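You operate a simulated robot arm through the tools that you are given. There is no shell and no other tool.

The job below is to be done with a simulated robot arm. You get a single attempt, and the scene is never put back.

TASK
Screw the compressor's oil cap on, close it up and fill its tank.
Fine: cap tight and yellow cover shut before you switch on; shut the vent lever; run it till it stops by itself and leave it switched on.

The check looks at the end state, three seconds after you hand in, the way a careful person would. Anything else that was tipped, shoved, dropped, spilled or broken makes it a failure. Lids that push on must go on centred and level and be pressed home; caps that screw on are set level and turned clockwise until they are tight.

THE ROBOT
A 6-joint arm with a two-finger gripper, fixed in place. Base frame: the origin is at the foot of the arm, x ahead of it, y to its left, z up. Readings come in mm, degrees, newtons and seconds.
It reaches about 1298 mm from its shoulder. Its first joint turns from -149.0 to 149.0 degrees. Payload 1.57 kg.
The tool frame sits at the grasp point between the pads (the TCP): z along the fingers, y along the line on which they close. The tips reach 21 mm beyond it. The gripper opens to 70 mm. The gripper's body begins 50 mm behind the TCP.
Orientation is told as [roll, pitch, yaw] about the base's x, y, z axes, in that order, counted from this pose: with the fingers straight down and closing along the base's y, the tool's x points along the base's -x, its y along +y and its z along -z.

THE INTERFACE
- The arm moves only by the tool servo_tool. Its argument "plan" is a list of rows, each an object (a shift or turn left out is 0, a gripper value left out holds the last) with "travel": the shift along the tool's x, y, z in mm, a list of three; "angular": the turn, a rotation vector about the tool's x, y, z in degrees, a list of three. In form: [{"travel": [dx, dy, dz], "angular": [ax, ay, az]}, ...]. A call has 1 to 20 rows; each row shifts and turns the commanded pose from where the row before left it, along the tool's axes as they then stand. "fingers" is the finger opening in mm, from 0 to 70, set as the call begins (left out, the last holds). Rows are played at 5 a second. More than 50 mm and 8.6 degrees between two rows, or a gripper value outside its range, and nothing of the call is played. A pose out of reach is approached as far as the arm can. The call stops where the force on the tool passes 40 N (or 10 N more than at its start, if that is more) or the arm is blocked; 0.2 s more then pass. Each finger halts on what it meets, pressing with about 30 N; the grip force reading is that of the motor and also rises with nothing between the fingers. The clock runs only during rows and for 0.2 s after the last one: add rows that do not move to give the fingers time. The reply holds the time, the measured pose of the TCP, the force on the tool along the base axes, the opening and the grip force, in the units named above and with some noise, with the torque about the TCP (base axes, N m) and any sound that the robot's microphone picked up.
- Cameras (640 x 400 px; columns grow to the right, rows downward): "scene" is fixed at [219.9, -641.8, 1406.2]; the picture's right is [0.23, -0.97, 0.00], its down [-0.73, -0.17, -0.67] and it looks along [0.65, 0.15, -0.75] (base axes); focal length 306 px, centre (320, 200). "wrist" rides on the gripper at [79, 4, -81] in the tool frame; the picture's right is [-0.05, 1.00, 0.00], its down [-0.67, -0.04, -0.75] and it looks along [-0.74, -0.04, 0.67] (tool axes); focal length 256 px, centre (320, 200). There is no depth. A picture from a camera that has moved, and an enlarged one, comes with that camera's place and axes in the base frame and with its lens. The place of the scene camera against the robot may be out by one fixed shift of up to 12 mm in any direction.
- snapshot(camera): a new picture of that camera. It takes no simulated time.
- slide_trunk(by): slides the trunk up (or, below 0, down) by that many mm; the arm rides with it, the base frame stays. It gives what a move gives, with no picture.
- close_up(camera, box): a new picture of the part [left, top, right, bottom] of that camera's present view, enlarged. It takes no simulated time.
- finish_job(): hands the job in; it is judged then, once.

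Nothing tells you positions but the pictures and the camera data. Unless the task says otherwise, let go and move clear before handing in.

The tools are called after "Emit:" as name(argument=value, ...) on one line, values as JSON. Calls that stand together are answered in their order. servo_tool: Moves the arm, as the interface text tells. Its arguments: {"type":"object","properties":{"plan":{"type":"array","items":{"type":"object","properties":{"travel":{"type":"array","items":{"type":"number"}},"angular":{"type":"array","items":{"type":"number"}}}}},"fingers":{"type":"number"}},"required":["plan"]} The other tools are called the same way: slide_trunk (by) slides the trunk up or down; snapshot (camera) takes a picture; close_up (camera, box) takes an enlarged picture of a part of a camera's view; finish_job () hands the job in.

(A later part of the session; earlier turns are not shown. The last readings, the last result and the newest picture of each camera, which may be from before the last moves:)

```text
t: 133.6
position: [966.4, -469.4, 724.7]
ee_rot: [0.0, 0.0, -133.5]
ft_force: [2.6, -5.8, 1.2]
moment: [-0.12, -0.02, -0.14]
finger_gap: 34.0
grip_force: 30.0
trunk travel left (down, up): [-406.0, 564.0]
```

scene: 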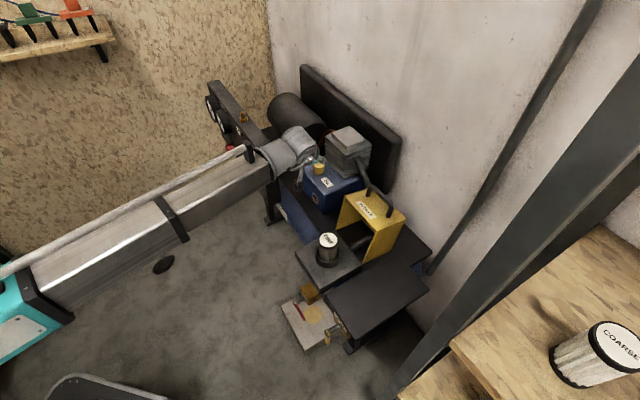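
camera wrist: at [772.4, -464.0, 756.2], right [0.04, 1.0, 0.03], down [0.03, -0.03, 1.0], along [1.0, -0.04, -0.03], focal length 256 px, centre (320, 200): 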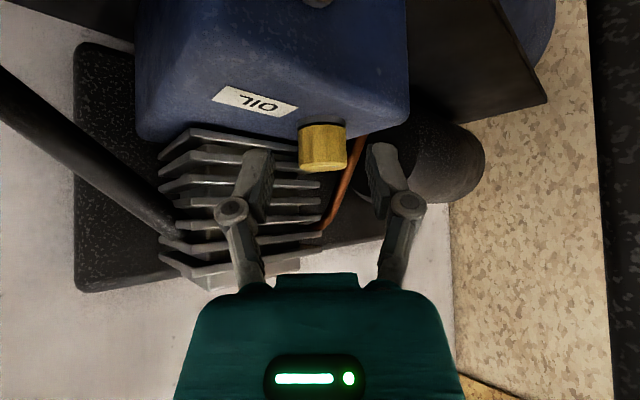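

Emit:
servo_tool(plan=[{"travel": [0, 0, 0]}, {"travel": [0, 0, 0]}, {"travel": [0, 0, 0]}], fingers=44)

Emit:
servo_tool(plan=[{"angular": [0, 0, -8.5]}, {"angular": [0, 0, -8.5]}, {"angular": [0, 0, -8.5]}, {"angular": [0, 0, -8.5]}, {"angular": [0, 0, -8.5]}, {"angular": [0, 0, -8.5]}, {"angular": [0, 0, -8.5]}, {"angular": [0, 0, -8.5]}, {"angular": [0, 0, -8.5]}, {"angular": [0, 0, -8.5]}, {"angular": [0, 0, -8.5]}, {"angular": [0, 0, -8.5]}, {"angular": [0, 0, -8.5]}, {"angular": [0, 0, -8.5]}, {"angular": [0, 0, -8.5]}, {"angular": [0, 0, -8.5]}, {"angular": [0, 0, -8.5]}, {"angular": [0, 0, -8.5]}, {"angular": [0, 0, -8.5]}, {"angular": [0, 0, -8.5]}])

Emit:
servo_tool(plan=[{"travel": [0, -0.6, 0], "angular": [0, 0, -7]}, {"angular": [0, 0, -7]}, {"travel": [0, 0, 0]}])

Emit:
servo_tool(plan=[{"travel": [0, 0, 0]}, {"travel": [0, 0, 0]}, {"travel": [0, 0, 0]}], fingers=25)

Emit:
servo_tool(plan=[{"angular": [0, 0, 8]}, {"angular": [0, 0, 8]}, {"angular": [0, 0, 8]}, {"angular": [0, 0, 8]}, {"angular": [0, 0, 8]}, {"angular": [0, 0, 8]}, {"travel": [0, 0, 0]}])

Emit:
servo_tool(plan=[{"angular": [0, 0, 8]}, {"angular": [0, 0, 8]}, {"angular": [0, 0, 8]}, {"angular": [0, 0, 8]}, {"angular": [0, 0, 8]}, {"angular": [0, 0, 8]}, {"travel": [0, 0, 0]}])

```text
t: 134.4
position: [965.6, -468.6, 725.0]
ee_rot: [0.0, 0.0, -133.2]
ft_force: [-0.6, 0.8, 0.1]
moment: [0.02, 0.0, -0.01]
finger_gap: 44.2
grip_force: 0.1
trunk travel left (down, up): [-406.0, 564.0]
```

```text
t: 138.6
position: [964.8, -469.8, 725.7]
ee_rot: [0.1, 0.0, 36.9]
ft_force: [-0.2, 0.5, 0.3]
moment: [-0.01, 0.02, 0.01]
finger_gap: 44.1
grip_force: 0.1
trunk travel left (down, up): [-406.0, 564.0]
```

```text
t: 139.4
position: [965.4, -469.0, 724.4]
ee_rot: [0.0, 0.0, 50.9]
ft_force: [-0.8, 0.7, -0.1]
moment: [-0.02, -0.03, 0.01]
finger_gap: 44.4
grip_force: 0.1
trunk travel left (down, up): [-406.0, 564.0]
```

```text
t: 140.2
position: [966.4, -469.3, 725.0]
ee_rot: [0.1, 0.0, 50.8]
ft_force: [-1.0, 0.2, 2.0]
moment: [0.03, 0.01, 0.07]
finger_gap: 33.8
grip_force: 29.9
trunk travel left (down, up): [-406.0, 564.0]
```

```text
t: 141.8
position: [965.1, -469.3, 725.0]
ee_rot: [0.0, 0.1, 2.7]
ft_force: [-13.0, 8.1, -4.2]
moment: [0.03, 0.32, 0.02]
finger_gap: 33.7
grip_force: 29.6
trunk travel left (down, up): [-406.0, 564.0]
```

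```text
t: 143.4
position: [964.7, -470.1, 725.5]
ee_rot: [0.1, -0.2, -45.3]
ft_force: [-11.2, 7.0, -3.4]
moment: [0.18, 0.27, -0.1]
finger_gap: 33.8
grip_force: 30.0
trunk travel left (down, up): [-406.0, 564.0]
```

Emit:
servo_tool(plan=[{"travel": [0.9, 0, 0]}, {"travel": [0, 0, 0]}])

Emit:
servo_tool(plan=[{"angular": [0, 0, 8]}, {"angular": [0, 0, 8]}, {"angular": [0, 0, 8]}, {"angular": [0, 0, 8]}, {"angular": [0, 0, 8]}, {"angular": [0, 0, 8]}, {"travel": [0, 0, 0]}])

Emit:
servo_tool(plan=[{"angular": [0, 0, 8]}, {"angular": [0, 0, 8]}, {"angular": [0, 0, 8]}, {"angular": [0, 0, 8]}, {"angular": [0, 0, 8]}, {"travel": [0, 0, 0]}])

Emit:
close_up(camera="wrist", box=[230, 80, 410, 240])

Emit:
close_up(camera="scene", box=[308, 148, 332, 176])

```text
t: 144.0
position: [966.1, -469.9, 725.8]
ee_rot: [-0.1, -0.2, -45.2]
ft_force: [0.2, 1.4, 2.0]
moment: [0.01, 0.0, 0.0]
finger_gap: 33.8
grip_force: 30.0
trunk travel left (down, up): [-406.0, 564.0]
```

```text
t: 145.6
position: [964.8, -469.9, 724.7]
ee_rot: [0.1, -0.1, -93.3]
ft_force: [13.9, -7.4, 9.3]
moment: [-0.21, -0.23, -0.06]
finger_gap: 34.0
grip_force: 29.7
trunk travel left (down, up): [-406.0, 564.0]
```

```text
t: 147.0
position: [964.5, -467.7, 726.0]
ee_rot: [-0.1, 0.0, -133.3]
ft_force: [9.5, -2.7, 5.6]
moment: [-0.04, -0.18, -0.03]
finger_gap: 33.8
grip_force: 30.4
trunk travel left (down, up): [-406.0, 564.0]
```

```text
2.50 times, centred on (320, 160) of wrist
camera zoom: at [1021.8, -413.8, 806.4], right [0.69, -0.72, 0.0], down [-0.48, -0.46, 0.75], along [-0.54, -0.51, -0.67], focal length 640 px, centre (320, 300)
```

zoom: 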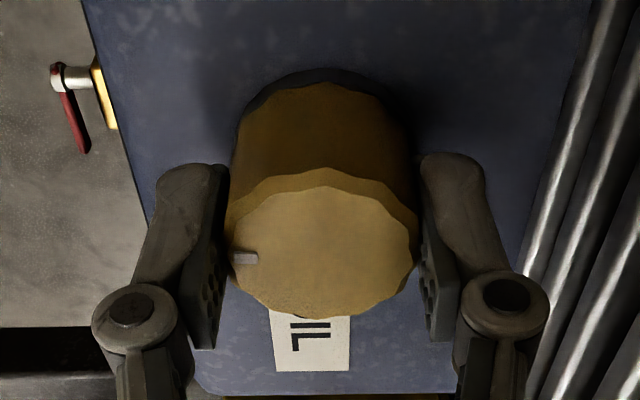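

```text
14.29 times, centred on (320, 162) of scene
camera zoom: at [219.9, -641.8, 1406.2], right [0.23, -0.97, 0.0], down [-0.73, -0.17, -0.67], along [0.65, 0.15, -0.75], focal length 4378 px, centre (320, 743)
```

zoom: 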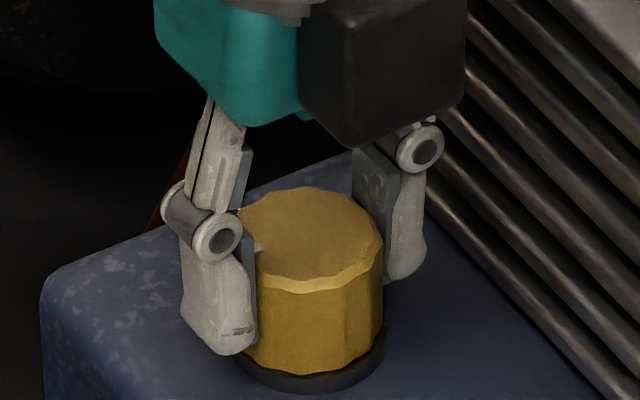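

The cap dropped another bit and is nearly on the flange. Another half-turn should bring it tight.

Emit:
servo_tool(plan=[{"travel": [0, 0, 0]}, {"travel": [0, 0, 0]}, {"travel": [0, 0, 0]}], fingers=44)

Emit:
servo_tool(plan=[{"angular": [0, 0, -8.5]}, {"angular": [0, 0, -8.5]}, {"angular": [0, 0, -8.5]}, {"angular": [0, 0, -8.5]}, {"angular": [0, 0, -8.5]}, {"angular": [0, 0, -8.5]}, {"angular": [0, 0, -8.5]}, {"angular": [0, 0, -8.5]}, {"angular": [0, 0, -8.5]}, {"angular": [0, 0, -8.5]}, {"angular": [0, 0, -8.5]}, {"angular": [0, 0, -8.5]}, {"angular": [0, 0, -8.5]}, {"angular": [0, 0, -8.5]}, {"angular": [0, 0, -8.5]}, {"angular": [0, 0, -8.5]}, {"angular": [0, 0, -8.5]}, {"angular": [0, 0, -8.5]}, {"angular": [0, 0, -8.5]}, {"angular": [0, 0, -8.5]}])

Emit:
servo_tool(plan=[{"travel": [0, -0.4, 0], "angular": [0, 0, -7]}, {"angular": [0, 0, -7]}, {"travel": [0, 0, 0]}])

Emit:
servo_tool(plan=[{"travel": [0, 0, 0]}, {"travel": [0, 0, 0]}, {"travel": [0, 0, 0]}], fingers=25)

Emit:
servo_tool(plan=[{"angular": [0, 0, 8]}, {"angular": [0, 0, 8]}, {"angular": [0, 0, 8]}, {"angular": [0, 0, 8]}, {"angular": [0, 0, 8]}, {"travel": [0, 0, 0]}])

Emit:
servo_tool(plan=[{"angular": [0, 0, 8]}, {"angular": [0, 0, 8]}, {"angular": [0, 0, 8]}, {"angular": [0, 0, 8]}, {"travel": [0, 0, 0]}])

```text
t: 147.8
position: [965.1, -468.6, 725.7]
ee_rot: [-0.1, 0.0, -133.2]
ft_force: [-0.2, 0.1, 1.5]
moment: [0.01, -0.01, 0.04]
finger_gap: 44.3
grip_force: 0.1
trunk travel left (down, up): [-406.0, 564.0]
```

```text
t: 152.0
position: [966.0, -468.7, 724.0]
ee_rot: [0.0, -0.1, 36.9]
ft_force: [-0.2, -0.2, -0.1]
moment: [-0.01, -0.01, -0.01]
finger_gap: 44.2
grip_force: 0.1
trunk travel left (down, up): [-406.0, 564.0]
```

```text
t: 152.8
position: [965.9, -470.7, 724.4]
ee_rot: [0.0, -0.1, 50.9]
ft_force: [0.0, -0.8, 0.2]
moment: [0.0, -0.02, 0.01]
finger_gap: 44.1
grip_force: 0.0
trunk travel left (down, up): [-406.0, 564.0]
```

```text
t: 153.6
position: [964.7, -470.5, 724.6]
ee_rot: [0.0, 0.1, 50.8]
ft_force: [-0.5, 0.3, 2.2]
moment: [-0.05, -0.05, 0.06]
finger_gap: 33.5
grip_force: 29.5
trunk travel left (down, up): [-406.0, 564.0]
```

```text
t: 155.0
position: [964.6, -469.8, 725.8]
ee_rot: [0.1, 0.0, 10.7]
ft_force: [-7.2, 2.7, -1.4]
moment: [0.0, 0.16, -0.06]
finger_gap: 33.6
grip_force: 29.8
trunk travel left (down, up): [-406.0, 564.0]
```

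```text
t: 156.2
position: [964.5, -469.1, 726.3]
ee_rot: [-0.1, 0.1, -21.3]
ft_force: [-9.0, 1.8, -1.5]
moment: [0.03, 0.27, -0.09]
finger_gap: 33.7
grip_force: 29.4
trunk travel left (down, up): [-406.0, 564.0]
```

Emit:
servo_tool(plan=[{"travel": [0.7, 0, 0]}, {"angular": [0, 0, 8]}, {"angular": [0, 0, 8]}, {"angular": [0, 0, 8]}, {"angular": [0, 0, 8]}, {"angular": [0, 0, 8]}, {"travel": [0, 0, 0]}])

Emit:
servo_tool(plan=[{"angular": [0, 0, 8]}, {"angular": [0, 0, 8]}, {"angular": [0, 0, 8]}, {"angular": [0, 0, 8]}, {"travel": [0, 0, 0]}])

Emit:
servo_tool(plan=[{"angular": [0, 0, 8]}, {"angular": [0, 0, 8]}, {"angular": [0, 0, 8]}, {"angular": [0, 0, 8]}, {"angular": [0, 0, 8]}, {"travel": [0, 0, 0]}])

Emit:
close_up(camera="scene", box=[308, 148, 332, 176])

Emit:
close_up(camera="wrist", box=[230, 80, 410, 240])

```text
t: 157.8
position: [965.8, -469.5, 724.4]
ee_rot: [-0.1, -0.1, -61.3]
ft_force: [1.9, 5.6, 2.3]
moment: [0.18, 0.03, -0.09]
finger_gap: 33.6
grip_force: 29.7
trunk travel left (down, up): [-406.0, 564.0]
```

```text
t: 159.0
position: [965.2, -468.6, 724.5]
ee_rot: [0.1, 0.0, -93.3]
ft_force: [11.8, 4.7, 6.5]
moment: [0.15, -0.24, -0.02]
finger_gap: 33.5
grip_force: 29.7
trunk travel left (down, up): [-406.0, 564.0]
```

```text
t: 160.4
position: [966.1, -469.6, 725.6]
ee_rot: [0.2, -0.1, -133.2]
ft_force: [23.5, 0.3, 11.2]
moment: [0.05, -0.44, 0.04]
finger_gap: 33.7
grip_force: 30.2
trunk travel left (down, up): [-406.0, 564.0]
```

```text
14.29 times, centred on (320, 162) of scene
camera zoom: at [219.9, -641.8, 1406.2], right [0.23, -0.97, 0.0], down [-0.73, -0.17, -0.67], along [0.65, 0.15, -0.75], focal length 4378 px, centre (320, 743)
```

zoom: 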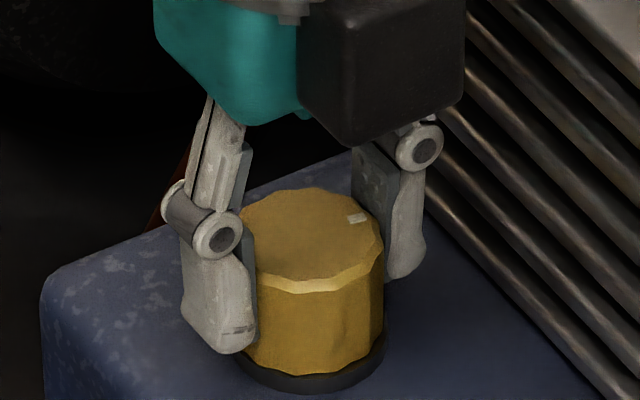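

```text
2.50 times, centred on (320, 160) of wrist
camera zoom: at [1022.0, -413.6, 806.5], right [0.69, -0.72, 0.0], down [-0.48, -0.46, 0.74], along [-0.54, -0.52, -0.67], focal length 640 px, centre (320, 300)
```

zoom: 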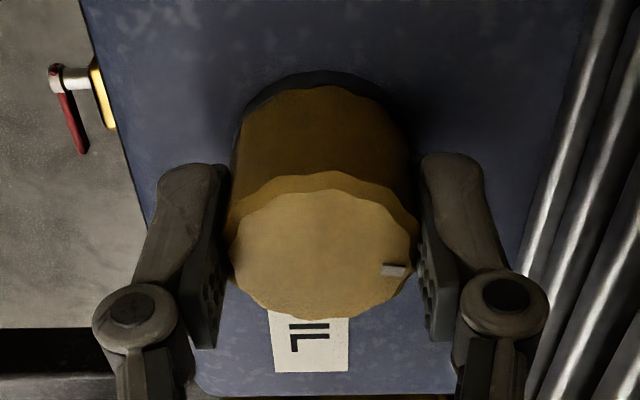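

Emit:
servo_tool(plan=[{"travel": [0, 0, 0]}, {"travel": [0, 0, 0]}, {"travel": [0, 0, 0]}], fingers=44)

Emit:
servo_tool(plan=[{"angular": [0, 0, -8.5]}, {"angular": [0, 0, -8.5]}, {"angular": [0, 0, -8.5]}, {"angular": [0, 0, -8.5]}, {"angular": [0, 0, -8.5]}, {"angular": [0, 0, -8.5]}, {"angular": [0, 0, -8.5]}, {"angular": [0, 0, -8.5]}, {"angular": [0, 0, -8.5]}, {"angular": [0, 0, -8.5]}, {"angular": [0, 0, -8.5]}, {"angular": [0, 0, -8.5]}, {"angular": [0, 0, -8.5]}, {"angular": [0, 0, -8.5]}, {"angular": [0, 0, -8.5]}, {"angular": [0, 0, -8.5]}, {"angular": [0, 0, -8.5]}, {"angular": [0, 0, -8.5]}, {"angular": [0, 0, -8.5]}, {"angular": [0, 0, -8.5]}])

Emit:
servo_tool(plan=[{"travel": [-0.7, -0.6, 0], "angular": [0, 0, -7]}, {"angular": [0, 0, -7]}, {"travel": [0, 0, 0]}])

Emit:
servo_tool(plan=[{"travel": [0, 0, 0]}, {"travel": [0, 0, 0]}, {"travel": [0, 0, 0]}], fingers=25)

Emit:
servo_tool(plan=[{"angular": [0, 0, 8]}, {"angular": [0, 0, 8]}, {"angular": [0, 0, 8]}, {"angular": [0, 0, 8]}, {"angular": [0, 0, 8]}, {"travel": [0, 0, 0]}])

Emit:
servo_tool(plan=[{"angular": [0, 0, 8]}, {"angular": [0, 0, 8]}, {"angular": [0, 0, 8]}, {"angular": [0, 0, 8]}, {"travel": [0, 0, 0]}])

Emit:
servo_tool(plan=[{"angular": [0, 0, 8]}, {"angular": [0, 0, 8]}, {"angular": [0, 0, 8]}, {"angular": [0, 0, 8]}, {"travel": [0, 0, 0]}])

```text
t: 161.2
position: [963.2, -468.8, 724.6]
ee_rot: [0.0, -0.1, -133.2]
ft_force: [0.4, -0.3, -1.0]
moment: [-0.01, 0.04, -0.01]
finger_gap: 44.1
grip_force: 0.1
trunk travel left (down, up): [-406.0, 564.0]
```

```text
t: 165.4
position: [964.9, -469.4, 725.9]
ee_rot: [0.0, 0.1, 36.9]
ft_force: [0.0, 0.0, -0.1]
moment: [0.0, 0.0, 0.02]
finger_gap: 44.2
grip_force: 0.0
trunk travel left (down, up): [-406.0, 564.0]
```

```text
t: 166.2
position: [965.9, -468.5, 725.1]
ee_rot: [0.0, 0.0, 50.9]
ft_force: [0.3, -0.6, 0.8]
moment: [-0.03, -0.03, -0.01]
finger_gap: 44.1
grip_force: 0.0
trunk travel left (down, up): [-406.0, 564.0]
```

```text
t: 167.0
position: [966.0, -468.5, 726.4]
ee_rot: [0.1, 0.1, 50.8]
ft_force: [-2.5, 1.8, 0.5]
moment: [0.04, 0.02, -0.09]
finger_gap: 34.2
grip_force: 30.4
trunk travel left (down, up): [-406.0, 564.0]
```

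```text
t: 168.4
position: [966.8, -469.0, 725.5]
ee_rot: [0.0, -0.1, 10.7]
ft_force: [3.1, -0.4, 3.4]
moment: [-0.02, -0.1, -0.1]
finger_gap: 33.9
grip_force: 30.0
trunk travel left (down, up): [-406.0, 564.0]
```

```text
t: 169.6
position: [966.1, -469.9, 725.0]
ee_rot: [0.1, 0.0, -21.3]
ft_force: [9.8, -5.3, 7.1]
moment: [-0.18, -0.25, -0.11]
finger_gap: 34.0
grip_force: 29.9
trunk travel left (down, up): [-406.0, 564.0]
```

```text
t: 170.8
position: [965.3, -470.1, 725.4]
ee_rot: [-0.1, -0.1, -53.3]
ft_force: [8.1, -5.5, 5.2]
moment: [-0.2, -0.17, -0.08]
finger_gap: 33.8
grip_force: 30.1
trunk travel left (down, up): [-406.0, 564.0]
```

Emit:
servo_tool(plan=[{"angular": [0, 0, 8]}, {"angular": [0, 0, 8]}, {"angular": [0, 0, 8]}, {"angular": [0, 0, 8]}, {"angular": [0, 0, 8]}, {"travel": [0, 0, 0]}])

Emit:
servo_tool(plan=[{"angular": [0, 0, 8]}, {"angular": [0, 0, 8]}, {"angular": [0, 0, 8]}, {"angular": [0, 0, 8]}, {"angular": [0, 0, 8]}, {"travel": [0, 0, 0]}])

Emit:
close_up(camera="scene", box=[308, 148, 332, 176])

Emit:
close_up(camera="wrist", box=[230, 80, 410, 240])

```text
t: 172.2
position: [966.3, -469.5, 725.4]
ee_rot: [0.0, -0.1, -93.4]
ft_force: [-3.9, -6.0, 0.4]
moment: [-0.19, 0.08, -0.08]
finger_gap: 33.7
grip_force: 30.1
trunk travel left (down, up): [-406.0, 564.0]
```

```text
t: 173.6
position: [964.7, -469.1, 725.0]
ee_rot: [-0.1, -0.1, -133.4]
ft_force: [-11.2, -0.9, -4.5]
moment: [0.0, 0.27, -0.09]
finger_gap: 33.7
grip_force: 30.0
trunk travel left (down, up): [-406.0, 564.0]
```

```text
14.29 times, centred on (320, 162) of scene
camera zoom: at [219.9, -641.8, 1406.2], right [0.23, -0.97, 0.0], down [-0.73, -0.17, -0.67], along [0.65, 0.15, -0.75], focal length 4378 px, centre (320, 743)
```

zoom: 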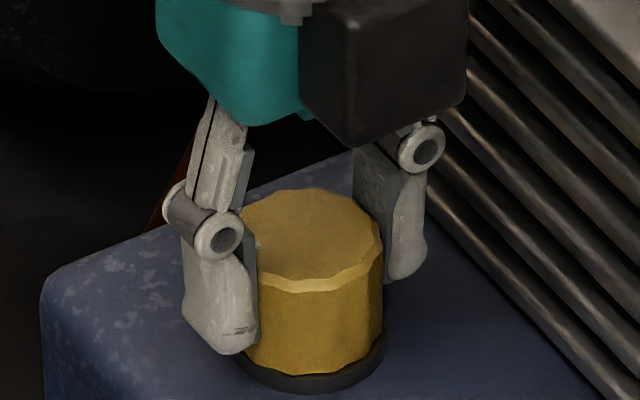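

```text
2.50 times, centred on (320, 160) of wrist
camera zoom: at [1022.0, -414.2, 806.5], right [0.69, -0.72, 0.0], down [-0.48, -0.46, 0.75], along [-0.54, -0.51, -0.67], focal length 640 px, centre (320, 300)
```

zoom: 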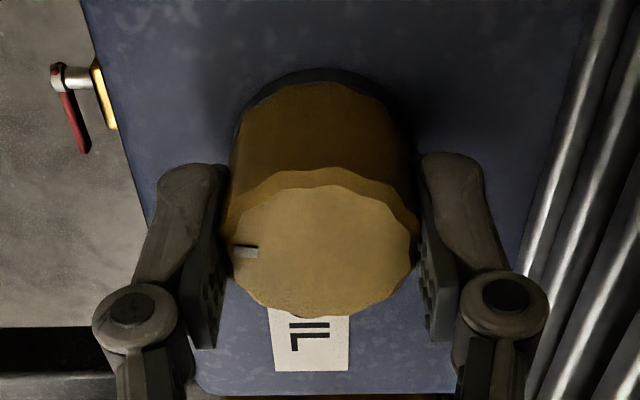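

Emit:
servo_tool(plan=[{"travel": [0, 0, 0]}, {"travel": [0, 0, 0]}, {"angular": [0, 0, -8.5]}, {"angular": [0, 0, -8.5]}, {"angular": [0, 0, -8.5]}, {"angular": [0, 0, -8.5]}, {"angular": [0, 0, -8.5]}, {"angular": [0, 0, -8.5]}, {"angular": [0, 0, -8.5]}, {"angular": [0, 0, -8.5]}, {"angular": [0, 0, -8.5]}, {"angular": [0, 0, -8.5]}, {"angular": [0, 0, -8.5]}, {"angular": [0, 0, -8.5]}, {"angular": [0, 0, -8.5]}, {"angular": [0, 0, -8.5]}, {"angular": [0, 0, -8.5]}, {"angular": [0, 0, -8.5]}, {"angular": [0, 0, -8.5]}, {"angular": [0, 0, -8.5]}], fingers=44)

Emit:
servo_tool(plan=[{"travel": [0.25, 0, 0], "angular": [0, 0, -8]}, {"angular": [0, 0, -8]}, {"angular": [0, 0, -8]}, {"angular": [0, 0, -7]}, {"travel": [0, 0, 0]}])

Emit:
servo_tool(plan=[{"travel": [0, 0, 0]}, {"travel": [0, 0, 0]}, {"travel": [0, 0, 0]}, {"angular": [0, 0, 8]}, {"angular": [0, 0, 8]}, {"angular": [0, 0, 8]}, {"angular": [0, 0, 8]}, {"angular": [0, 0, 8]}, {"angular": [0, 0, 8]}, {"travel": [0, 0, 0]}], fingers=25)

Emit:
servo_tool(plan=[{"angular": [0, 0, 8]}, {"angular": [0, 0, 8]}, {"angular": [0, 0, 8]}, {"angular": [0, 0, 8]}, {"angular": [0, 0, 8]}, {"angular": [0, 0, 8]}, {"travel": [0, 0, 0]}])

Emit:
servo_tool(plan=[{"angular": [0, 0, 8]}, {"angular": [0, 0, 8]}, {"angular": [0, 0, 8]}, {"angular": [0, 0, 8]}, {"angular": [0, 0, 8]}, {"travel": [0, 0, 0]}])

Emit:
servo_tool(plan=[{"angular": [0, 0, 8]}, {"angular": [0, 0, 8]}, {"angular": [0, 0, 8]}, {"angular": [0, 0, 8]}, {"angular": [0, 0, 8]}, {"angular": [0, 0, 8]}, {"travel": [0, 0, 0]}])

```text
t: 177.8
position: [966.0, -468.6, 725.5]
ee_rot: [0.0, 0.0, 20.1]
ft_force: [-0.6, 0.2, 0.6]
moment: [0.01, 0.03, -0.02]
finger_gap: 44.4
grip_force: 0.0
trunk travel left (down, up): [-406.0, 564.0]
```

```text
t: 179.0
position: [964.7, -469.6, 725.2]
ee_rot: [-0.1, -0.1, 50.9]
ft_force: [0.8, -0.4, 0.7]
moment: [-0.02, -0.03, -0.01]
finger_gap: 44.2
grip_force: 0.1
trunk travel left (down, up): [-406.0, 564.0]
```

```text
t: 181.2
position: [965.8, -469.8, 725.3]
ee_rot: [0.0, -0.1, 2.7]
ft_force: [-1.8, 5.8, -0.7]
moment: [0.13, 0.04, -0.1]
finger_gap: 33.9
grip_force: 29.5
trunk travel left (down, up): [-406.0, 564.0]
```

```text
t: 182.8
position: [965.4, -468.8, 724.9]
ee_rot: [-0.1, -0.1, -45.4]
ft_force: [-4.4, 4.9, -1.1]
moment: [0.17, 0.16, -0.1]
finger_gap: 33.7
grip_force: 29.5
trunk travel left (down, up): [-406.0, 564.0]
```

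```text
t: 184.2
position: [965.4, -468.9, 726.1]
ee_rot: [0.1, -0.1, -85.4]
ft_force: [-1.4, -5.2, 2.5]
moment: [-0.17, 0.03, -0.08]
finger_gap: 33.5
grip_force: 29.6
trunk travel left (down, up): [-406.0, 564.0]
```

```text
t: 185.8
position: [965.3, -469.3, 725.4]
ee_rot: [0.1, 0.0, -133.4]
ft_force: [6.6, -3.7, 5.6]
moment: [-0.06, -0.18, -0.11]
finger_gap: 33.7
grip_force: 29.5
trunk travel left (down, up): [-406.0, 564.0]
```

Still no hard stop. I'll take the side view again to measure how far the cap has descended.

Emit:
servo_tool(plan=[{"travel": [0, 0, 0]}, {"travel": [0, 0, 0]}, {"travel": [0, 0, 0]}], fingers=44)

Emit:
slide_trunk(by=46)

Emit:
servo_tool(plan=[{"angular": [0, 0, -8.3]}, {"angular": [0, 0, -8.3]}, {"angular": [0, 0, -8.3]}, {"angular": [0, 0, -8.3]}, {"angular": [0, 0, -8.3]}, {"angular": [0, 0, -8.3]}, {"angular": [0, 0, -8.3]}, {"angular": [0, 0, -8.3]}, {"angular": [0, 0, -8.3]}, {"angular": [0, 0, -8.3]}, {"angular": [0, 0, -8.3]}, {"angular": [0, 0, -8.3]}, {"angular": [0, 0, -8.3]}, {"angular": [0, 0, -8.3]}, {"angular": [0, 0, -8.3]}, {"angular": [0, 0, -8.3]}, {"travel": [40, 0, 0]}, {"travel": [40, 0, 0]}, {"travel": [0, 0, 0]}])

Emit:
servo_tool(plan=[{"angular": [0, -8, 0]}, {"angular": [0, -8, 0]}, {"angular": [0, -8, 0]}, {"angular": [0, -8, 0]}, {"angular": [0, -8, 0]}, {"travel": [0, 0, 0]}])

Emit:
slide_trunk(by=-70)

Emit:
close_up(camera="wrist", box=[302, 112, 350, 142])

Emit:
close_up(camera="wrist", box=[280, 110, 360, 190])

```text
t: 186.6
position: [964.4, -468.2, 724.7]
ee_rot: [-0.1, 0.1, -133.2]
ft_force: [-0.7, 0.3, 0.0]
moment: [-0.01, -0.01, -0.04]
finger_gap: 43.9
grip_force: 0.0
trunk travel left (down, up): [-406.0, 564.0]
```

```text
t: 187.5
position: [964.8, -469.6, 770.7]
ee_rot: [0.0, 0.1, -133.3]
ft_force: [0.9, -1.0, -0.2]
moment: [-0.01, -0.01, 0.0]
finger_gap: 44.0
grip_force: 0.1
trunk travel left (down, up): [-452.0, 518.0]
```

```text
t: 191.5
position: [883.1, -469.0, 771.1]
ee_rot: [0.0, 0.0, -0.4]
ft_force: [-0.3, -0.5, -0.7]
moment: [-0.02, -0.02, -0.01]
finger_gap: 44.0
grip_force: 0.0
trunk travel left (down, up): [-452.0, 518.0]
```

```text
t: 192.9
position: [885.4, -467.6, 814.4]
ee_rot: [-0.1, -40.2, -0.3]
ft_force: [0.0, 0.1, -0.6]
moment: [0.02, -0.02, 0.0]
finger_gap: 43.9
grip_force: 0.1
out of reach, approached as far as the arm can: row 2, 3, 4, 5
trunk travel left (down, up): [-452.0, 518.0]
```

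```text
t: 194.0
position: [884.2, -467.8, 745.3]
ee_rot: [-0.1, -40.0, -0.4]
ft_force: [-0.6, -0.1, -0.5]
moment: [-0.02, 0.03, 0.02]
finger_gap: 43.9
grip_force: 0.0
trunk travel left (down, up): [-382.0, 588.0]
```

```text
13.33 times, centred on (326, 127) of wrist
camera zoom: at [770.8, -463.2, 756.2], right [0.05, 1.0, 0.03], down [0.03, -0.04, 1.0], along [1.0, -0.05, -0.03], focal length 3413 px, centre (240, 1173)
```

zoom: 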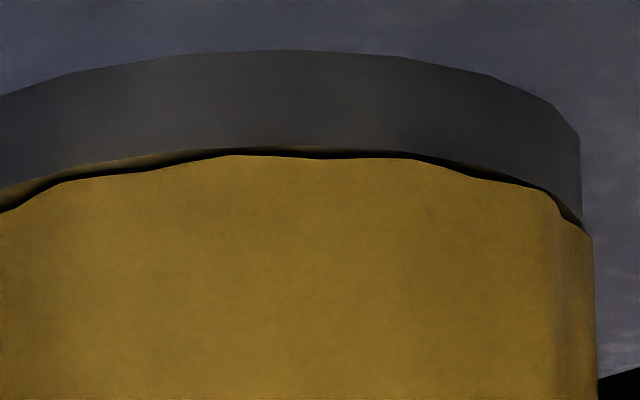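

```text
5.00 times, centred on (320, 150) of wrist
camera zoom: at [770.8, -463.2, 756.2], right [0.05, 1.0, 0.03], down [0.03, -0.04, 1.0], along [1.0, -0.05, -0.03], focal length 1280 px, centre (320, 450)
```

zoom: 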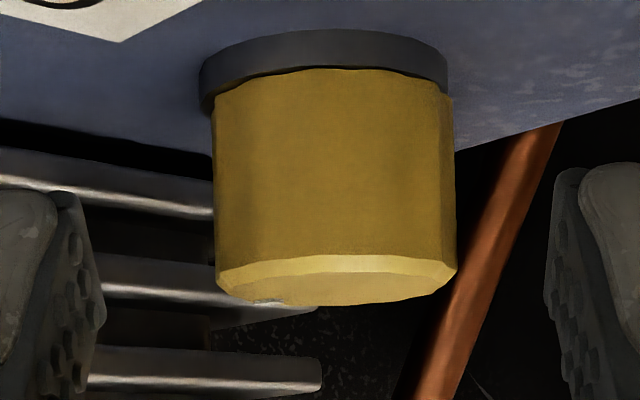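

The gap is now essentially closed. I'll go back for the final tightening, watching for a torque rise or the cap slipping in the fingers.

Emit:
slide_trunk(by=70)

Emit:
servo_tool(plan=[{"angular": [0, 8, 0]}, {"angular": [0, 8, 0]}, {"angular": [0, 8, 0]}, {"angular": [0, 8, 0]}, {"angular": [0, 8, 0]}, {"travel": [-40, 0, 0]}, {"travel": [-40, 0, 0]}, {"angular": [0, 0, -8.5]}, {"angular": [0, 0, -8.5]}, {"angular": [0, 0, -8.5]}, {"angular": [0, 0, -8.5]}, {"angular": [0, 0, -8.5]}, {"angular": [0, 0, -8.5]}, {"travel": [0, 0, 0]}])

Emit:
close_up(camera="wrist", box=[230, 60, 410, 220])

```text
t: 195.1
position: [885.9, -468.9, 815.1]
ee_rot: [0.0, -40.0, -0.4]
ft_force: [0.4, 0.5, -0.6]
moment: [0.02, -0.01, 0.04]
finger_gap: 44.2
grip_force: 0.0
trunk travel left (down, up): [-452.0, 518.0]
```

```text
t: 198.1
position: [964.3, -469.1, 771.0]
ee_rot: [0.0, -0.1, 50.7]
ft_force: [-0.1, 0.2, 0.1]
moment: [-0.01, 0.0, 0.0]
finger_gap: 44.1
grip_force: 0.1
out of reach, approached as far as the arm can: row 1, 2, 3, 4
trunk travel left (down, up): [-452.0, 518.0]
```

```text
2.50 times, centred on (320, 140) of wrist
camera zoom: at [910.4, -527.4, 852.6], right [-0.74, 0.67, 0.0], down [0.45, 0.49, 0.74], along [0.5, 0.55, -0.67], focal length 640 px, centre (320, 350)
```

zoom: 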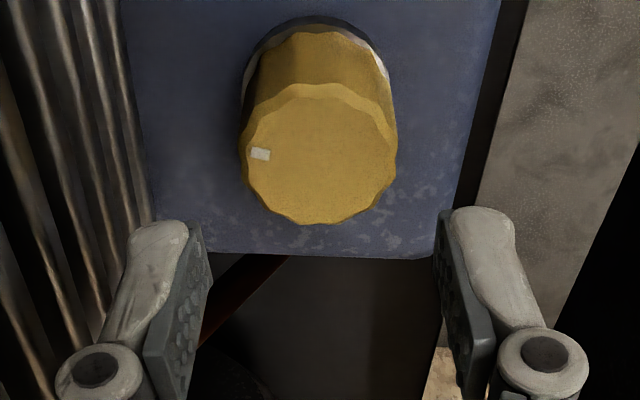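

Emit:
servo_tool(plan=[{"travel": [-0.6, -0.2, 0]}, {"travel": [0, 0, 0]}])

Emit:
slide_trunk(by=-46)

Emit:
servo_tool(plan=[{"travel": [0, 0, 0]}, {"travel": [0, 0, 0]}, {"travel": [0, 0, 0]}, {"travel": [0, 0, 0]}], fingers=25)

Emit:
servo_tool(plan=[{"angular": [0, 0, 8]}, {"angular": [0, 0, 8]}, {"angular": [0, 0, 8]}, {"angular": [0, 0, 8]}, {"angular": [0, 0, 8]}, {"travel": [0, 0, 0]}])

Emit:
servo_tool(plan=[{"angular": [0, 0, 8]}, {"angular": [0, 0, 8]}, {"angular": [0, 0, 8]}, {"angular": [0, 0, 8]}, {"angular": [0, 0, 8]}, {"travel": [0, 0, 0]}])

Emit:
servo_tool(plan=[{"angular": [0, 0, 8]}, {"angular": [0, 0, 8]}, {"angular": [0, 0, 8]}, {"angular": [0, 0, 8]}, {"angular": [0, 0, 8]}, {"travel": [0, 0, 0]}])

Emit:
servo_tool(plan=[{"angular": [0, 0, 8]}, {"angular": [0, 0, 8]}, {"angular": [0, 0, 8]}, {"angular": [0, 0, 8]}, {"angular": [0, 0, 8]}, {"angular": [0, 0, 8]}, {"angular": [0, 0, 8]}, {"angular": [0, 0, 8]}, {"travel": [0, 0, 0]}])

Emit:
close_up(camera="wrist", box=[230, 80, 410, 240])

```text
t: 198.7
position: [964.9, -469.1, 771.7]
ee_rot: [0.0, -0.1, 50.6]
ft_force: [-0.5, -0.1, 0.4]
moment: [-0.02, -0.03, -0.02]
finger_gap: 44.1
grip_force: 0.1
trunk travel left (down, up): [-452.0, 518.0]
```

```text
t: 199.6
position: [965.0, -469.1, 726.3]
ee_rot: [0.0, 0.0, 50.6]
ft_force: [-0.2, 0.8, 0.2]
moment: [0.04, 0.01, 0.02]
finger_gap: 44.0
grip_force: 0.0
trunk travel left (down, up): [-406.0, 564.0]
```

```text
t: 200.6
position: [965.9, -469.0, 724.5]
ee_rot: [-0.2, 0.0, 50.7]
ft_force: [4.8, -3.7, 5.8]
moment: [-0.08, -0.13, -0.11]
finger_gap: 34.2
grip_force: 29.7
trunk travel left (down, up): [-406.0, 564.0]
```

```text
t: 202.0
position: [964.3, -469.0, 725.3]
ee_rot: [-0.1, -0.1, 10.4]
ft_force: [5.3, -3.2, 4.5]
moment: [-0.06, -0.16, -0.06]
finger_gap: 33.7
grip_force: 29.6
trunk travel left (down, up): [-406.0, 564.0]
```

```text
t: 203.4
position: [964.2, -468.2, 725.3]
ee_rot: [-0.1, 0.0, -29.5]
ft_force: [0.2, 2.5, 0.5]
moment: [0.06, -0.02, -0.1]
finger_gap: 33.7
grip_force: 30.1
trunk travel left (down, up): [-406.0, 564.0]
```

```text
t: 204.8
position: [965.5, -468.0, 725.1]
ee_rot: [0.0, -0.1, -69.5]
ft_force: [0.4, -0.9, 1.6]
moment: [-0.09, -0.06, -0.1]
finger_gap: 33.8
grip_force: 30.0
trunk travel left (down, up): [-406.0, 564.0]
```

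```text
t: 206.8
position: [964.5, -469.3, 725.2]
ee_rot: [0.0, -0.1, -133.6]
ft_force: [9.9, -0.2, 5.2]
moment: [0.03, -0.28, -0.1]
finger_gap: 33.7
grip_force: 30.2
trunk travel left (down, up): [-406.0, 564.0]
```

```text
2.50 times, centred on (320, 160) of wrist
camera zoom: at [1022.2, -413.7, 806.4], right [0.69, -0.73, 0.0], down [-0.48, -0.46, 0.75], along [-0.54, -0.51, -0.67], focal length 640 px, centre (320, 300)
```

zoom: 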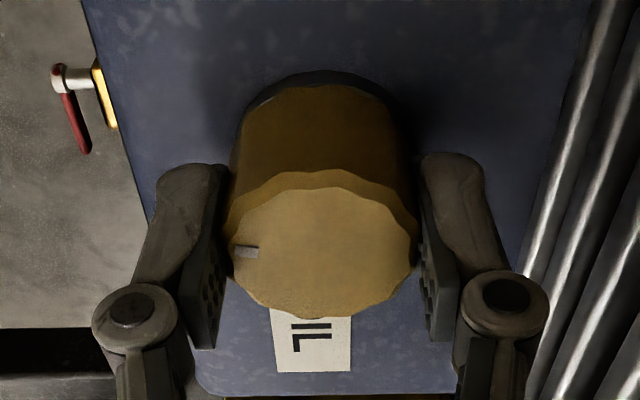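

Emit:
servo_tool(plan=[{"travel": [0, 0, 0]}, {"travel": [0, 0, 0]}, {"angular": [0, 0, -8.5]}, {"angular": [0, 0, -8.5]}, {"angular": [0, 0, -8.5]}, {"angular": [0, 0, -8.5]}, {"angular": [0, 0, -8.5]}, {"angular": [0, 0, -8.5]}, {"angular": [0, 0, -8.5]}, {"angular": [0, 0, -8.5]}, {"angular": [0, 0, -8.5]}, {"angular": [0, 0, -8.5]}, {"angular": [0, 0, -8.5]}, {"angular": [0, 0, -8.5]}, {"angular": [0, 0, -8.5]}, {"angular": [0, 0, -8.5]}, {"angular": [0, 0, -8.5]}, {"angular": [0, 0, -8.5]}, {"angular": [0, 0, -8.5]}, {"angular": [0, 0, -8.5]}], fingers=44)

Emit:
servo_tool(plan=[{"travel": [-0.2, 0, 0], "angular": [0, 0, -8]}, {"angular": [0, 0, -8]}, {"angular": [0, 0, -8]}, {"angular": [0, 0, -7]}, {"travel": [0, 0, 0]}])

Emit:
servo_tool(plan=[{"travel": [0, 0, 0]}, {"travel": [0, 0, 0]}, {"travel": [0, 0, 0]}, {"travel": [0, 0, 0]}], fingers=25)

Emit:
close_up(camera="wrist", box=[230, 80, 410, 240])

Emit:
servo_tool(plan=[{"angular": [0, 0, 8]}, {"angular": [0, 0, 8]}, {"angular": [0, 0, 8]}, {"angular": [0, 0, 8]}, {"angular": [0, 0, 8]}, {"travel": [0, 0, 0]}])

Emit:
servo_tool(plan=[{"angular": [0, 0, 8]}, {"angular": [0, 0, 8]}, {"angular": [0, 0, 8]}, {"angular": [0, 0, 8]}, {"angular": [0, 0, 8]}, {"travel": [0, 0, 0]}])

Emit:
servo_tool(plan=[{"angular": [0, 0, 8]}, {"angular": [0, 0, 8]}, {"angular": [0, 0, 8]}, {"angular": [0, 0, 8]}, {"angular": [0, 0, 8]}, {"travel": [0, 0, 0]}])

Emit:
servo_tool(plan=[{"angular": [0, 0, 8]}, {"angular": [0, 0, 8]}, {"angular": [0, 0, 8]}, {"angular": [0, 0, 8]}, {"angular": [0, 0, 8]}, {"angular": [0, 0, 8]}, {"angular": [0, 0, 8]}, {"angular": [0, 0, 8]}, {"travel": [0, 0, 0]}])

Emit:
close_up(camera="wrist", box=[230, 80, 410, 240])

```text
t: 211.0
position: [965.3, -468.6, 726.1]
ee_rot: [0.0, 0.0, 19.7]
ft_force: [-1.0, -0.2, -0.4]
moment: [-0.03, -0.01, 0.03]
finger_gap: 44.0
grip_force: 0.0
trunk travel left (down, up): [-406.0, 564.0]
```

```text
t: 212.2
position: [964.5, -469.5, 725.7]
ee_rot: [0.0, 0.0, 50.7]
ft_force: [-0.6, -0.1, 0.5]
moment: [0.02, -0.02, -0.03]
finger_gap: 44.2
grip_force: 0.1
trunk travel left (down, up): [-406.0, 564.0]
```

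```text
t: 213.2
position: [965.2, -469.1, 725.2]
ee_rot: [-0.1, -0.1, 50.6]
ft_force: [5.4, -4.7, 4.2]
moment: [-0.05, -0.12, -0.12]
finger_gap: 34.2
grip_force: 29.6
trunk travel left (down, up): [-406.0, 564.0]
```

```text
2.50 times, centred on (320, 160) of wrist
camera zoom: at [910.5, -527.2, 806.7], right [-0.74, 0.68, 0.0], down [0.45, 0.49, 0.74], along [0.5, 0.55, -0.67], focal length 640 px, centre (320, 300)
```

zoom: 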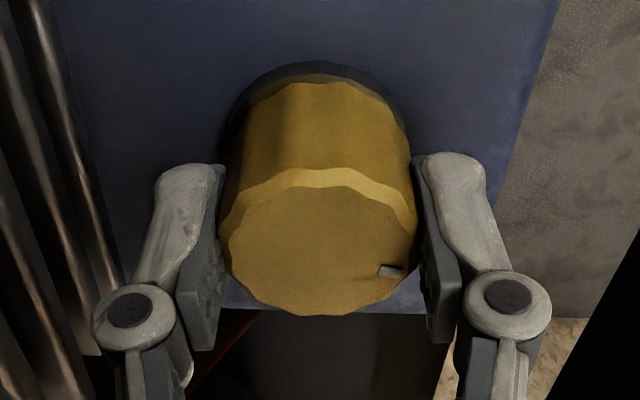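

```text
t: 214.6
position: [966.6, -468.0, 726.0]
ee_rot: [-0.1, 0.0, 10.5]
ft_force: [11.0, -5.2, 7.5]
moment: [-0.13, -0.31, -0.12]
finger_gap: 33.9
grip_force: 30.2
trunk travel left (down, up): [-406.0, 564.0]
```

```text
t: 216.0
position: [965.1, -468.8, 724.6]
ee_rot: [-0.1, 0.0, -29.5]
ft_force: [8.6, -5.1, 5.5]
moment: [-0.15, -0.23, -0.08]
finger_gap: 33.6
grip_force: 30.3
trunk travel left (down, up): [-406.0, 564.0]
```

```text
t: 217.4
position: [964.9, -468.0, 725.5]
ee_rot: [-0.1, 0.0, -69.7]
ft_force: [-3.8, -2.0, -0.8]
moment: [-0.07, 0.13, -0.03]
finger_gap: 33.5
grip_force: 30.1
trunk travel left (down, up): [-406.0, 564.0]
```

```text
t: 219.4
position: [964.8, -469.0, 724.9]
ee_rot: [0.0, -0.1, -133.6]
ft_force: [-5.2, -6.0, -0.8]
moment: [-0.13, 0.16, -0.1]
finger_gap: 33.8
grip_force: 29.9
trunk travel left (down, up): [-406.0, 564.0]
```

```text
2.50 times, centred on (320, 160) of wrist
camera zoom: at [1021.9, -414.2, 806.4], right [0.69, -0.73, 0.0], down [-0.48, -0.46, 0.75], along [-0.54, -0.51, -0.67], focal length 640 px, centre (320, 300)
```

zoom: 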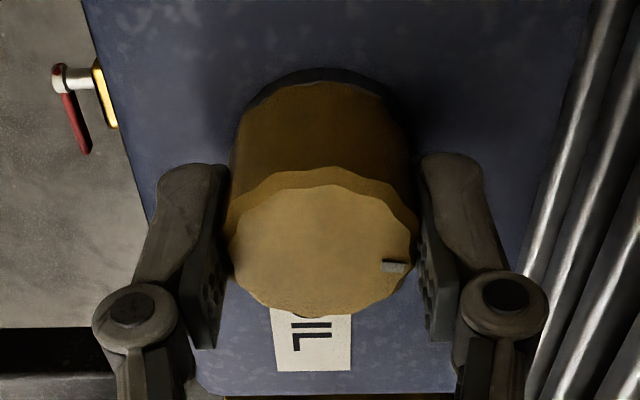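

Emit:
servo_tool(plan=[{"travel": [0, 0, 0]}, {"travel": [0, 0, 0]}, {"angular": [0, 0, -8.5]}, {"angular": [0, 0, -8.5]}, {"angular": [0, 0, -8.5]}, {"angular": [0, 0, -8.5]}, {"angular": [0, 0, -8.5]}, {"angular": [0, 0, -8.5]}, {"angular": [0, 0, -8.5]}, {"angular": [0, 0, -8.5]}, {"angular": [0, 0, -8.5]}, {"angular": [0, 0, -8.5]}, {"angular": [0, 0, -8.5]}, {"angular": [0, 0, -8.5]}, {"angular": [0, 0, -8.5]}, {"angular": [0, 0, -8.5]}, {"angular": [0, 0, -8.5]}, {"angular": [0, 0, -8.5]}, {"angular": [0, 0, -8.5]}, {"angular": [0, 0, -8.5]}], fingers=44)

Emit:
servo_tool(plan=[{"travel": [0.1, -0.3, 0], "angular": [0, 0, -8]}, {"angular": [0, 0, -8]}, {"angular": [0, 0, -8]}, {"angular": [0, 0, -7]}, {"travel": [0, 0, 0]}])

Emit:
servo_tool(plan=[{"travel": [0, 0, 0]}, {"travel": [0, 0, 0]}, {"travel": [0, 0, 0]}, {"travel": [0, 0, 0]}], fingers=25)

Emit:
close_up(camera="wrist", box=[230, 80, 410, 240])

Emit:
servo_tool(plan=[{"angular": [0, 0, 8]}, {"angular": [0, 0, 8]}, {"angular": [0, 0, 8]}, {"angular": [0, 0, 8]}, {"angular": [0, 0, 8]}, {"travel": [0, 0, 0]}])

Emit:
servo_tool(plan=[{"angular": [0, 0, 8]}, {"angular": [0, 0, 8]}, {"angular": [0, 0, 8]}, {"angular": [0, 0, 8]}, {"angular": [0, 0, 8]}, {"travel": [0, 0, 0]}])

Emit:
servo_tool(plan=[{"angular": [0, 0, 8]}, {"angular": [0, 0, 8]}, {"angular": [0, 0, 8]}, {"angular": [0, 0, 8]}, {"angular": [0, 0, 8]}, {"travel": [0, 0, 0]}])

Emit:
servo_tool(plan=[{"angular": [0, 0, 8]}, {"angular": [0, 0, 8]}, {"angular": [0, 0, 8]}, {"angular": [0, 0, 8]}, {"angular": [0, 0, 8]}, {"angular": [0, 0, 8]}, {"angular": [0, 0, 8]}, {"angular": [0, 0, 8]}, {"travel": [0, 0, 0]}])

Emit:
close_up(camera="wrist", box=[230, 80, 410, 240])

Emit:
close_up(camera="scene", box=[308, 148, 332, 176])

```text
t: 223.6
position: [966.3, -468.9, 724.4]
ee_rot: [0.0, 0.0, 19.7]
ft_force: [-0.7, -0.5, -0.5]
moment: [0.0, 0.01, 0.0]
finger_gap: 44.4
grip_force: 0.2
trunk travel left (down, up): [-406.0, 564.0]
```

```text
t: 224.8
position: [963.4, -470.1, 724.9]
ee_rot: [0.0, 0.0, 50.8]
ft_force: [0.6, 0.3, 0.0]
moment: [-0.03, -0.02, -0.04]
finger_gap: 44.0
grip_force: 0.1
trunk travel left (down, up): [-406.0, 564.0]
```

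```text
t: 225.8
position: [964.0, -470.8, 724.8]
ee_rot: [-0.1, 0.1, 50.6]
ft_force: [3.7, -2.0, 3.0]
moment: [-0.06, -0.09, -0.08]
finger_gap: 34.0
grip_force: 29.8
trunk travel left (down, up): [-406.0, 564.0]
```

```text
2.50 times, centred on (320, 160) of wrist
camera zoom: at [909.6, -528.1, 806.7], right [-0.74, 0.68, 0.0], down [0.45, 0.49, 0.74], along [0.5, 0.55, -0.67], focal length 640 px, centre (320, 300)
```

zoom: 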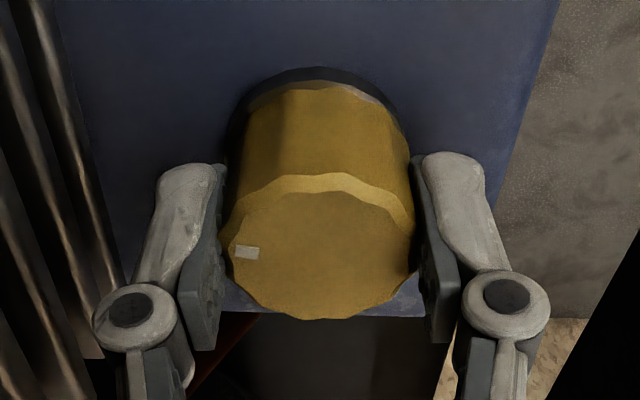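

```text
t: 227.2
position: [963.6, -468.7, 725.1]
ee_rot: [-0.1, 0.0, 10.5]
ft_force: [-9.9, 1.8, -2.1]
moment: [0.05, 0.3, -0.09]
finger_gap: 33.8
grip_force: 29.7
trunk travel left (down, up): [-406.0, 564.0]
```

```text
t: 228.6
position: [965.3, -469.3, 725.0]
ee_rot: [0.1, 0.0, -29.6]
ft_force: [-14.6, 8.1, -5.0]
moment: [0.22, 0.33, -0.08]
finger_gap: 33.6
grip_force: 30.2
trunk travel left (down, up): [-406.0, 564.0]
```

```text
t: 230.0
position: [965.3, -468.8, 725.7]
ee_rot: [0.0, -0.1, -69.6]
ft_force: [-11.4, 2.7, -2.9]
moment: [0.1, 0.32, -0.1]
finger_gap: 34.0
grip_force: 30.1
trunk travel left (down, up): [-406.0, 564.0]
```

```text
t: 232.0
position: [965.1, -469.3, 725.0]
ee_rot: [0.1, 0.0, -133.5]
ft_force: [-5.2, 0.9, 1.2]
moment: [0.02, 0.17, -0.08]
finger_gap: 33.7
grip_force: 30.0
trunk travel left (down, up): [-406.0, 564.0]
```

```text
2.50 times, centred on (320, 160) of wrist
camera zoom: at [1022.3, -414.2, 806.9], right [0.69, -0.73, 0.0], down [-0.48, -0.46, 0.75], along [-0.54, -0.51, -0.67], focal length 640 px, centre (320, 300)
```

zoom: 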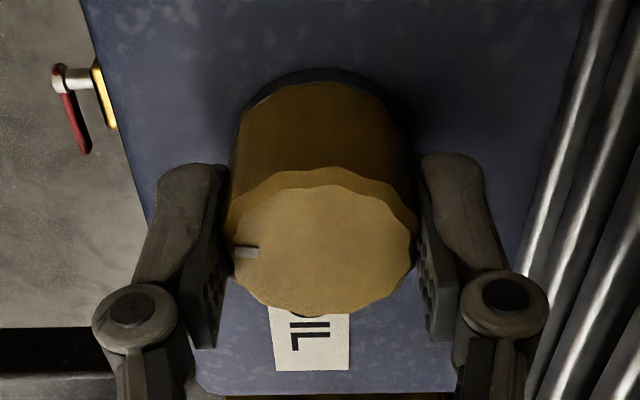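

```text
14.29 times, centred on (320, 162) of scene
camera zoom: at [219.9, -641.8, 1406.2], right [0.23, -0.97, 0.0], down [-0.73, -0.17, -0.67], along [0.65, 0.15, -0.75], focal length 4378 px, centre (320, 743)
```

zoom: 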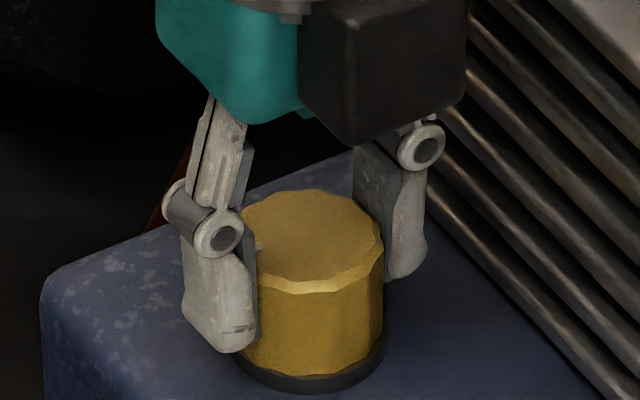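

Emit:
servo_tool(plan=[{"travel": [0, 0, 0]}, {"travel": [0, 0, 0]}, {"travel": [0, 0, 0]}], fingers=44)

Emit:
slide_trunk(by=46)

Emit:
servo_tool(plan=[{"angular": [0, 0, -8.3]}, {"angular": [0, 0, -8.3]}, {"angular": [0, 0, -8.3]}, {"angular": [0, 0, -8.3]}, {"angular": [0, 0, -8.3]}, {"angular": [0, 0, -8.3]}, {"angular": [0, 0, -8.3]}, {"angular": [0, 0, -8.3]}, {"angular": [0, 0, -8.3]}, {"angular": [0, 0, -8.3]}, {"angular": [0, 0, -8.3]}, {"angular": [0, 0, -8.3]}, {"angular": [0, 0, -8.3]}, {"angular": [0, 0, -8.3]}, {"angular": [0, 0, -8.3]}, {"angular": [0, 0, -8.3]}, {"travel": [40, 0, 0]}, {"travel": [40, 0, 0]}, {"travel": [0, 0, 0]}])

Emit:
servo_tool(plan=[{"angular": [0, -8, 0]}, {"angular": [0, -8, 0]}, {"angular": [0, -8, 0]}, {"angular": [0, -8, 0]}, {"angular": [0, -8, 0]}, {"travel": [0, 0, 0]}])

Emit:
slide_trunk(by=-78)

Emit:
close_up(camera="wrist", box=[302, 122, 350, 152])

Emit:
close_up(camera="wrist", box=[280, 120, 360, 200])

```text
t: 232.8
position: [965.1, -469.4, 725.0]
ee_rot: [0.0, -0.1, -133.5]
ft_force: [-0.2, 0.5, 0.2]
moment: [0.03, 0.01, 0.01]
finger_gap: 44.0
grip_force: 0.0
trunk travel left (down, up): [-406.0, 564.0]
```

```text
t: 233.6
position: [965.5, -470.3, 771.4]
ee_rot: [0.0, 0.0, -133.5]
ft_force: [-1.2, 0.8, 0.7]
moment: [-0.04, 0.02, 0.02]
finger_gap: 43.9
grip_force: 0.1
trunk travel left (down, up): [-452.0, 518.0]
```

```text
t: 237.6
position: [884.5, -468.3, 771.0]
ee_rot: [0.1, 0.0, -0.6]
ft_force: [0.7, 0.3, -0.3]
moment: [0.01, 0.04, 0.0]
finger_gap: 43.8
grip_force: 0.0
trunk travel left (down, up): [-452.0, 518.0]
```

```text
t: 239.0
position: [886.8, -467.7, 815.3]
ee_rot: [-0.1, -40.1, -0.5]
ft_force: [-0.4, 0.1, 0.2]
moment: [0.01, -0.01, -0.02]
finger_gap: 43.8
grip_force: 0.0
out of reach, approached as far as the arm can: row 2, 3, 4, 5
trunk travel left (down, up): [-452.0, 518.0]
```

```text
t: 240.2
position: [886.5, -469.0, 735.6]
ee_rot: [0.0, -40.0, -0.5]
ft_force: [0.1, 1.3, -0.6]
moment: [0.01, -0.01, 0.0]
finger_gap: 44.0
grip_force: 0.0
trunk travel left (down, up): [-374.0, 596.0]
```

```text
13.33 times, centred on (326, 137) of wrist
camera zoom: at [772.4, -462.2, 748.2], right [0.05, 1.0, 0.03], down [0.03, -0.04, 1.0], along [1.0, -0.05, -0.03], focal length 3413 px, centre (240, 1040)
```

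zoom: 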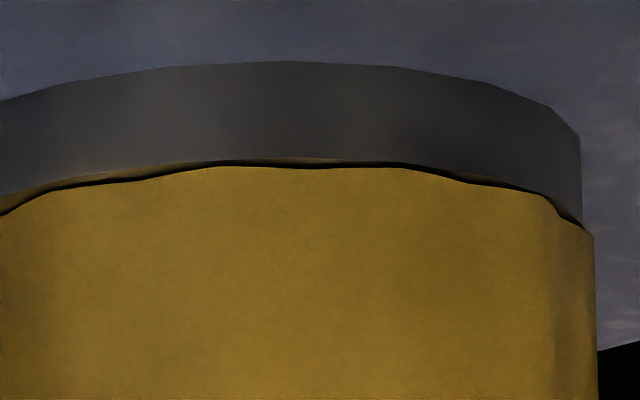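

```text
5.00 times, centred on (320, 160) of wrist
camera zoom: at [772.4, -462.2, 748.2], right [0.05, 1.0, 0.03], down [0.03, -0.04, 1.0], along [1.0, -0.05, -0.03], focal length 1280 px, centre (320, 400)
```

zoom: 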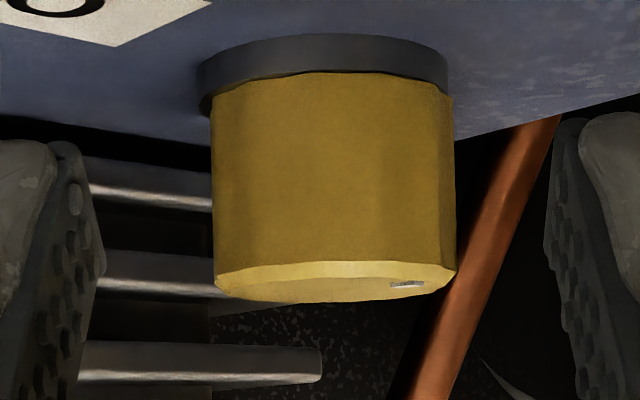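

The cap is practically on the flange, but it still turns without slipping, so I'll keep tightening until it stops turning.

Emit:
slide_trunk(by=78)

Emit:
servo_tool(plan=[{"angular": [0, 8, 0]}, {"angular": [0, 8, 0]}, {"angular": [0, 8, 0]}, {"angular": [0, 8, 0]}, {"angular": [0, 8, 0]}, {"travel": [-40, 0, 0]}, {"travel": [-40, 0, 0]}, {"angular": [0, 0, -8.5]}, {"angular": [0, 0, -8.5]}, {"angular": [0, 0, -8.5]}, {"angular": [0, 0, -8.5]}, {"angular": [0, 0, -8.5]}, {"angular": [0, 0, -8.5]}, {"travel": [0, 0, 0]}])

Emit:
close_up(camera="wrist", box=[230, 60, 410, 220])

```text
t: 241.3
position: [886.0, -467.6, 814.1]
ee_rot: [0.0, -40.1, -0.6]
ft_force: [1.0, 0.1, 0.0]
moment: [-0.01, -0.03, -0.02]
finger_gap: 43.9
grip_force: 0.1
trunk travel left (down, up): [-452.0, 518.0]
```

```text
t: 244.3
position: [967.4, -468.1, 770.6]
ee_rot: [0.0, 0.0, 50.6]
ft_force: [0.5, 0.3, -0.1]
moment: [-0.01, 0.03, 0.03]
finger_gap: 44.3
grip_force: 0.1
out of reach, approached as far as the arm can: row 1, 2, 3, 4
trunk travel left (down, up): [-452.0, 518.0]
```

```text
2.50 times, centred on (320, 140) of wrist
camera zoom: at [911.9, -527.0, 852.6], right [-0.74, 0.68, 0.0], down [0.45, 0.49, 0.74], along [0.5, 0.55, -0.67], focal length 640 px, centre (320, 350)
```

zoom: 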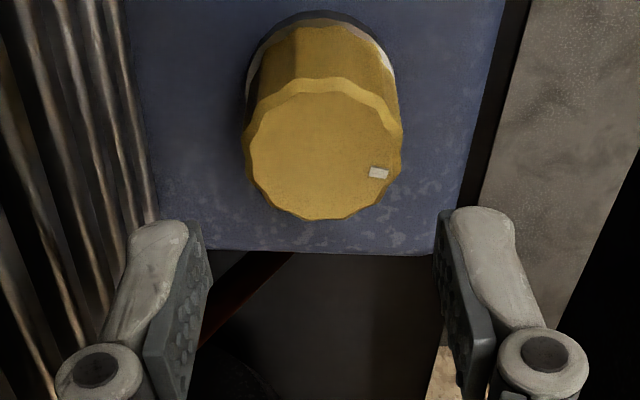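

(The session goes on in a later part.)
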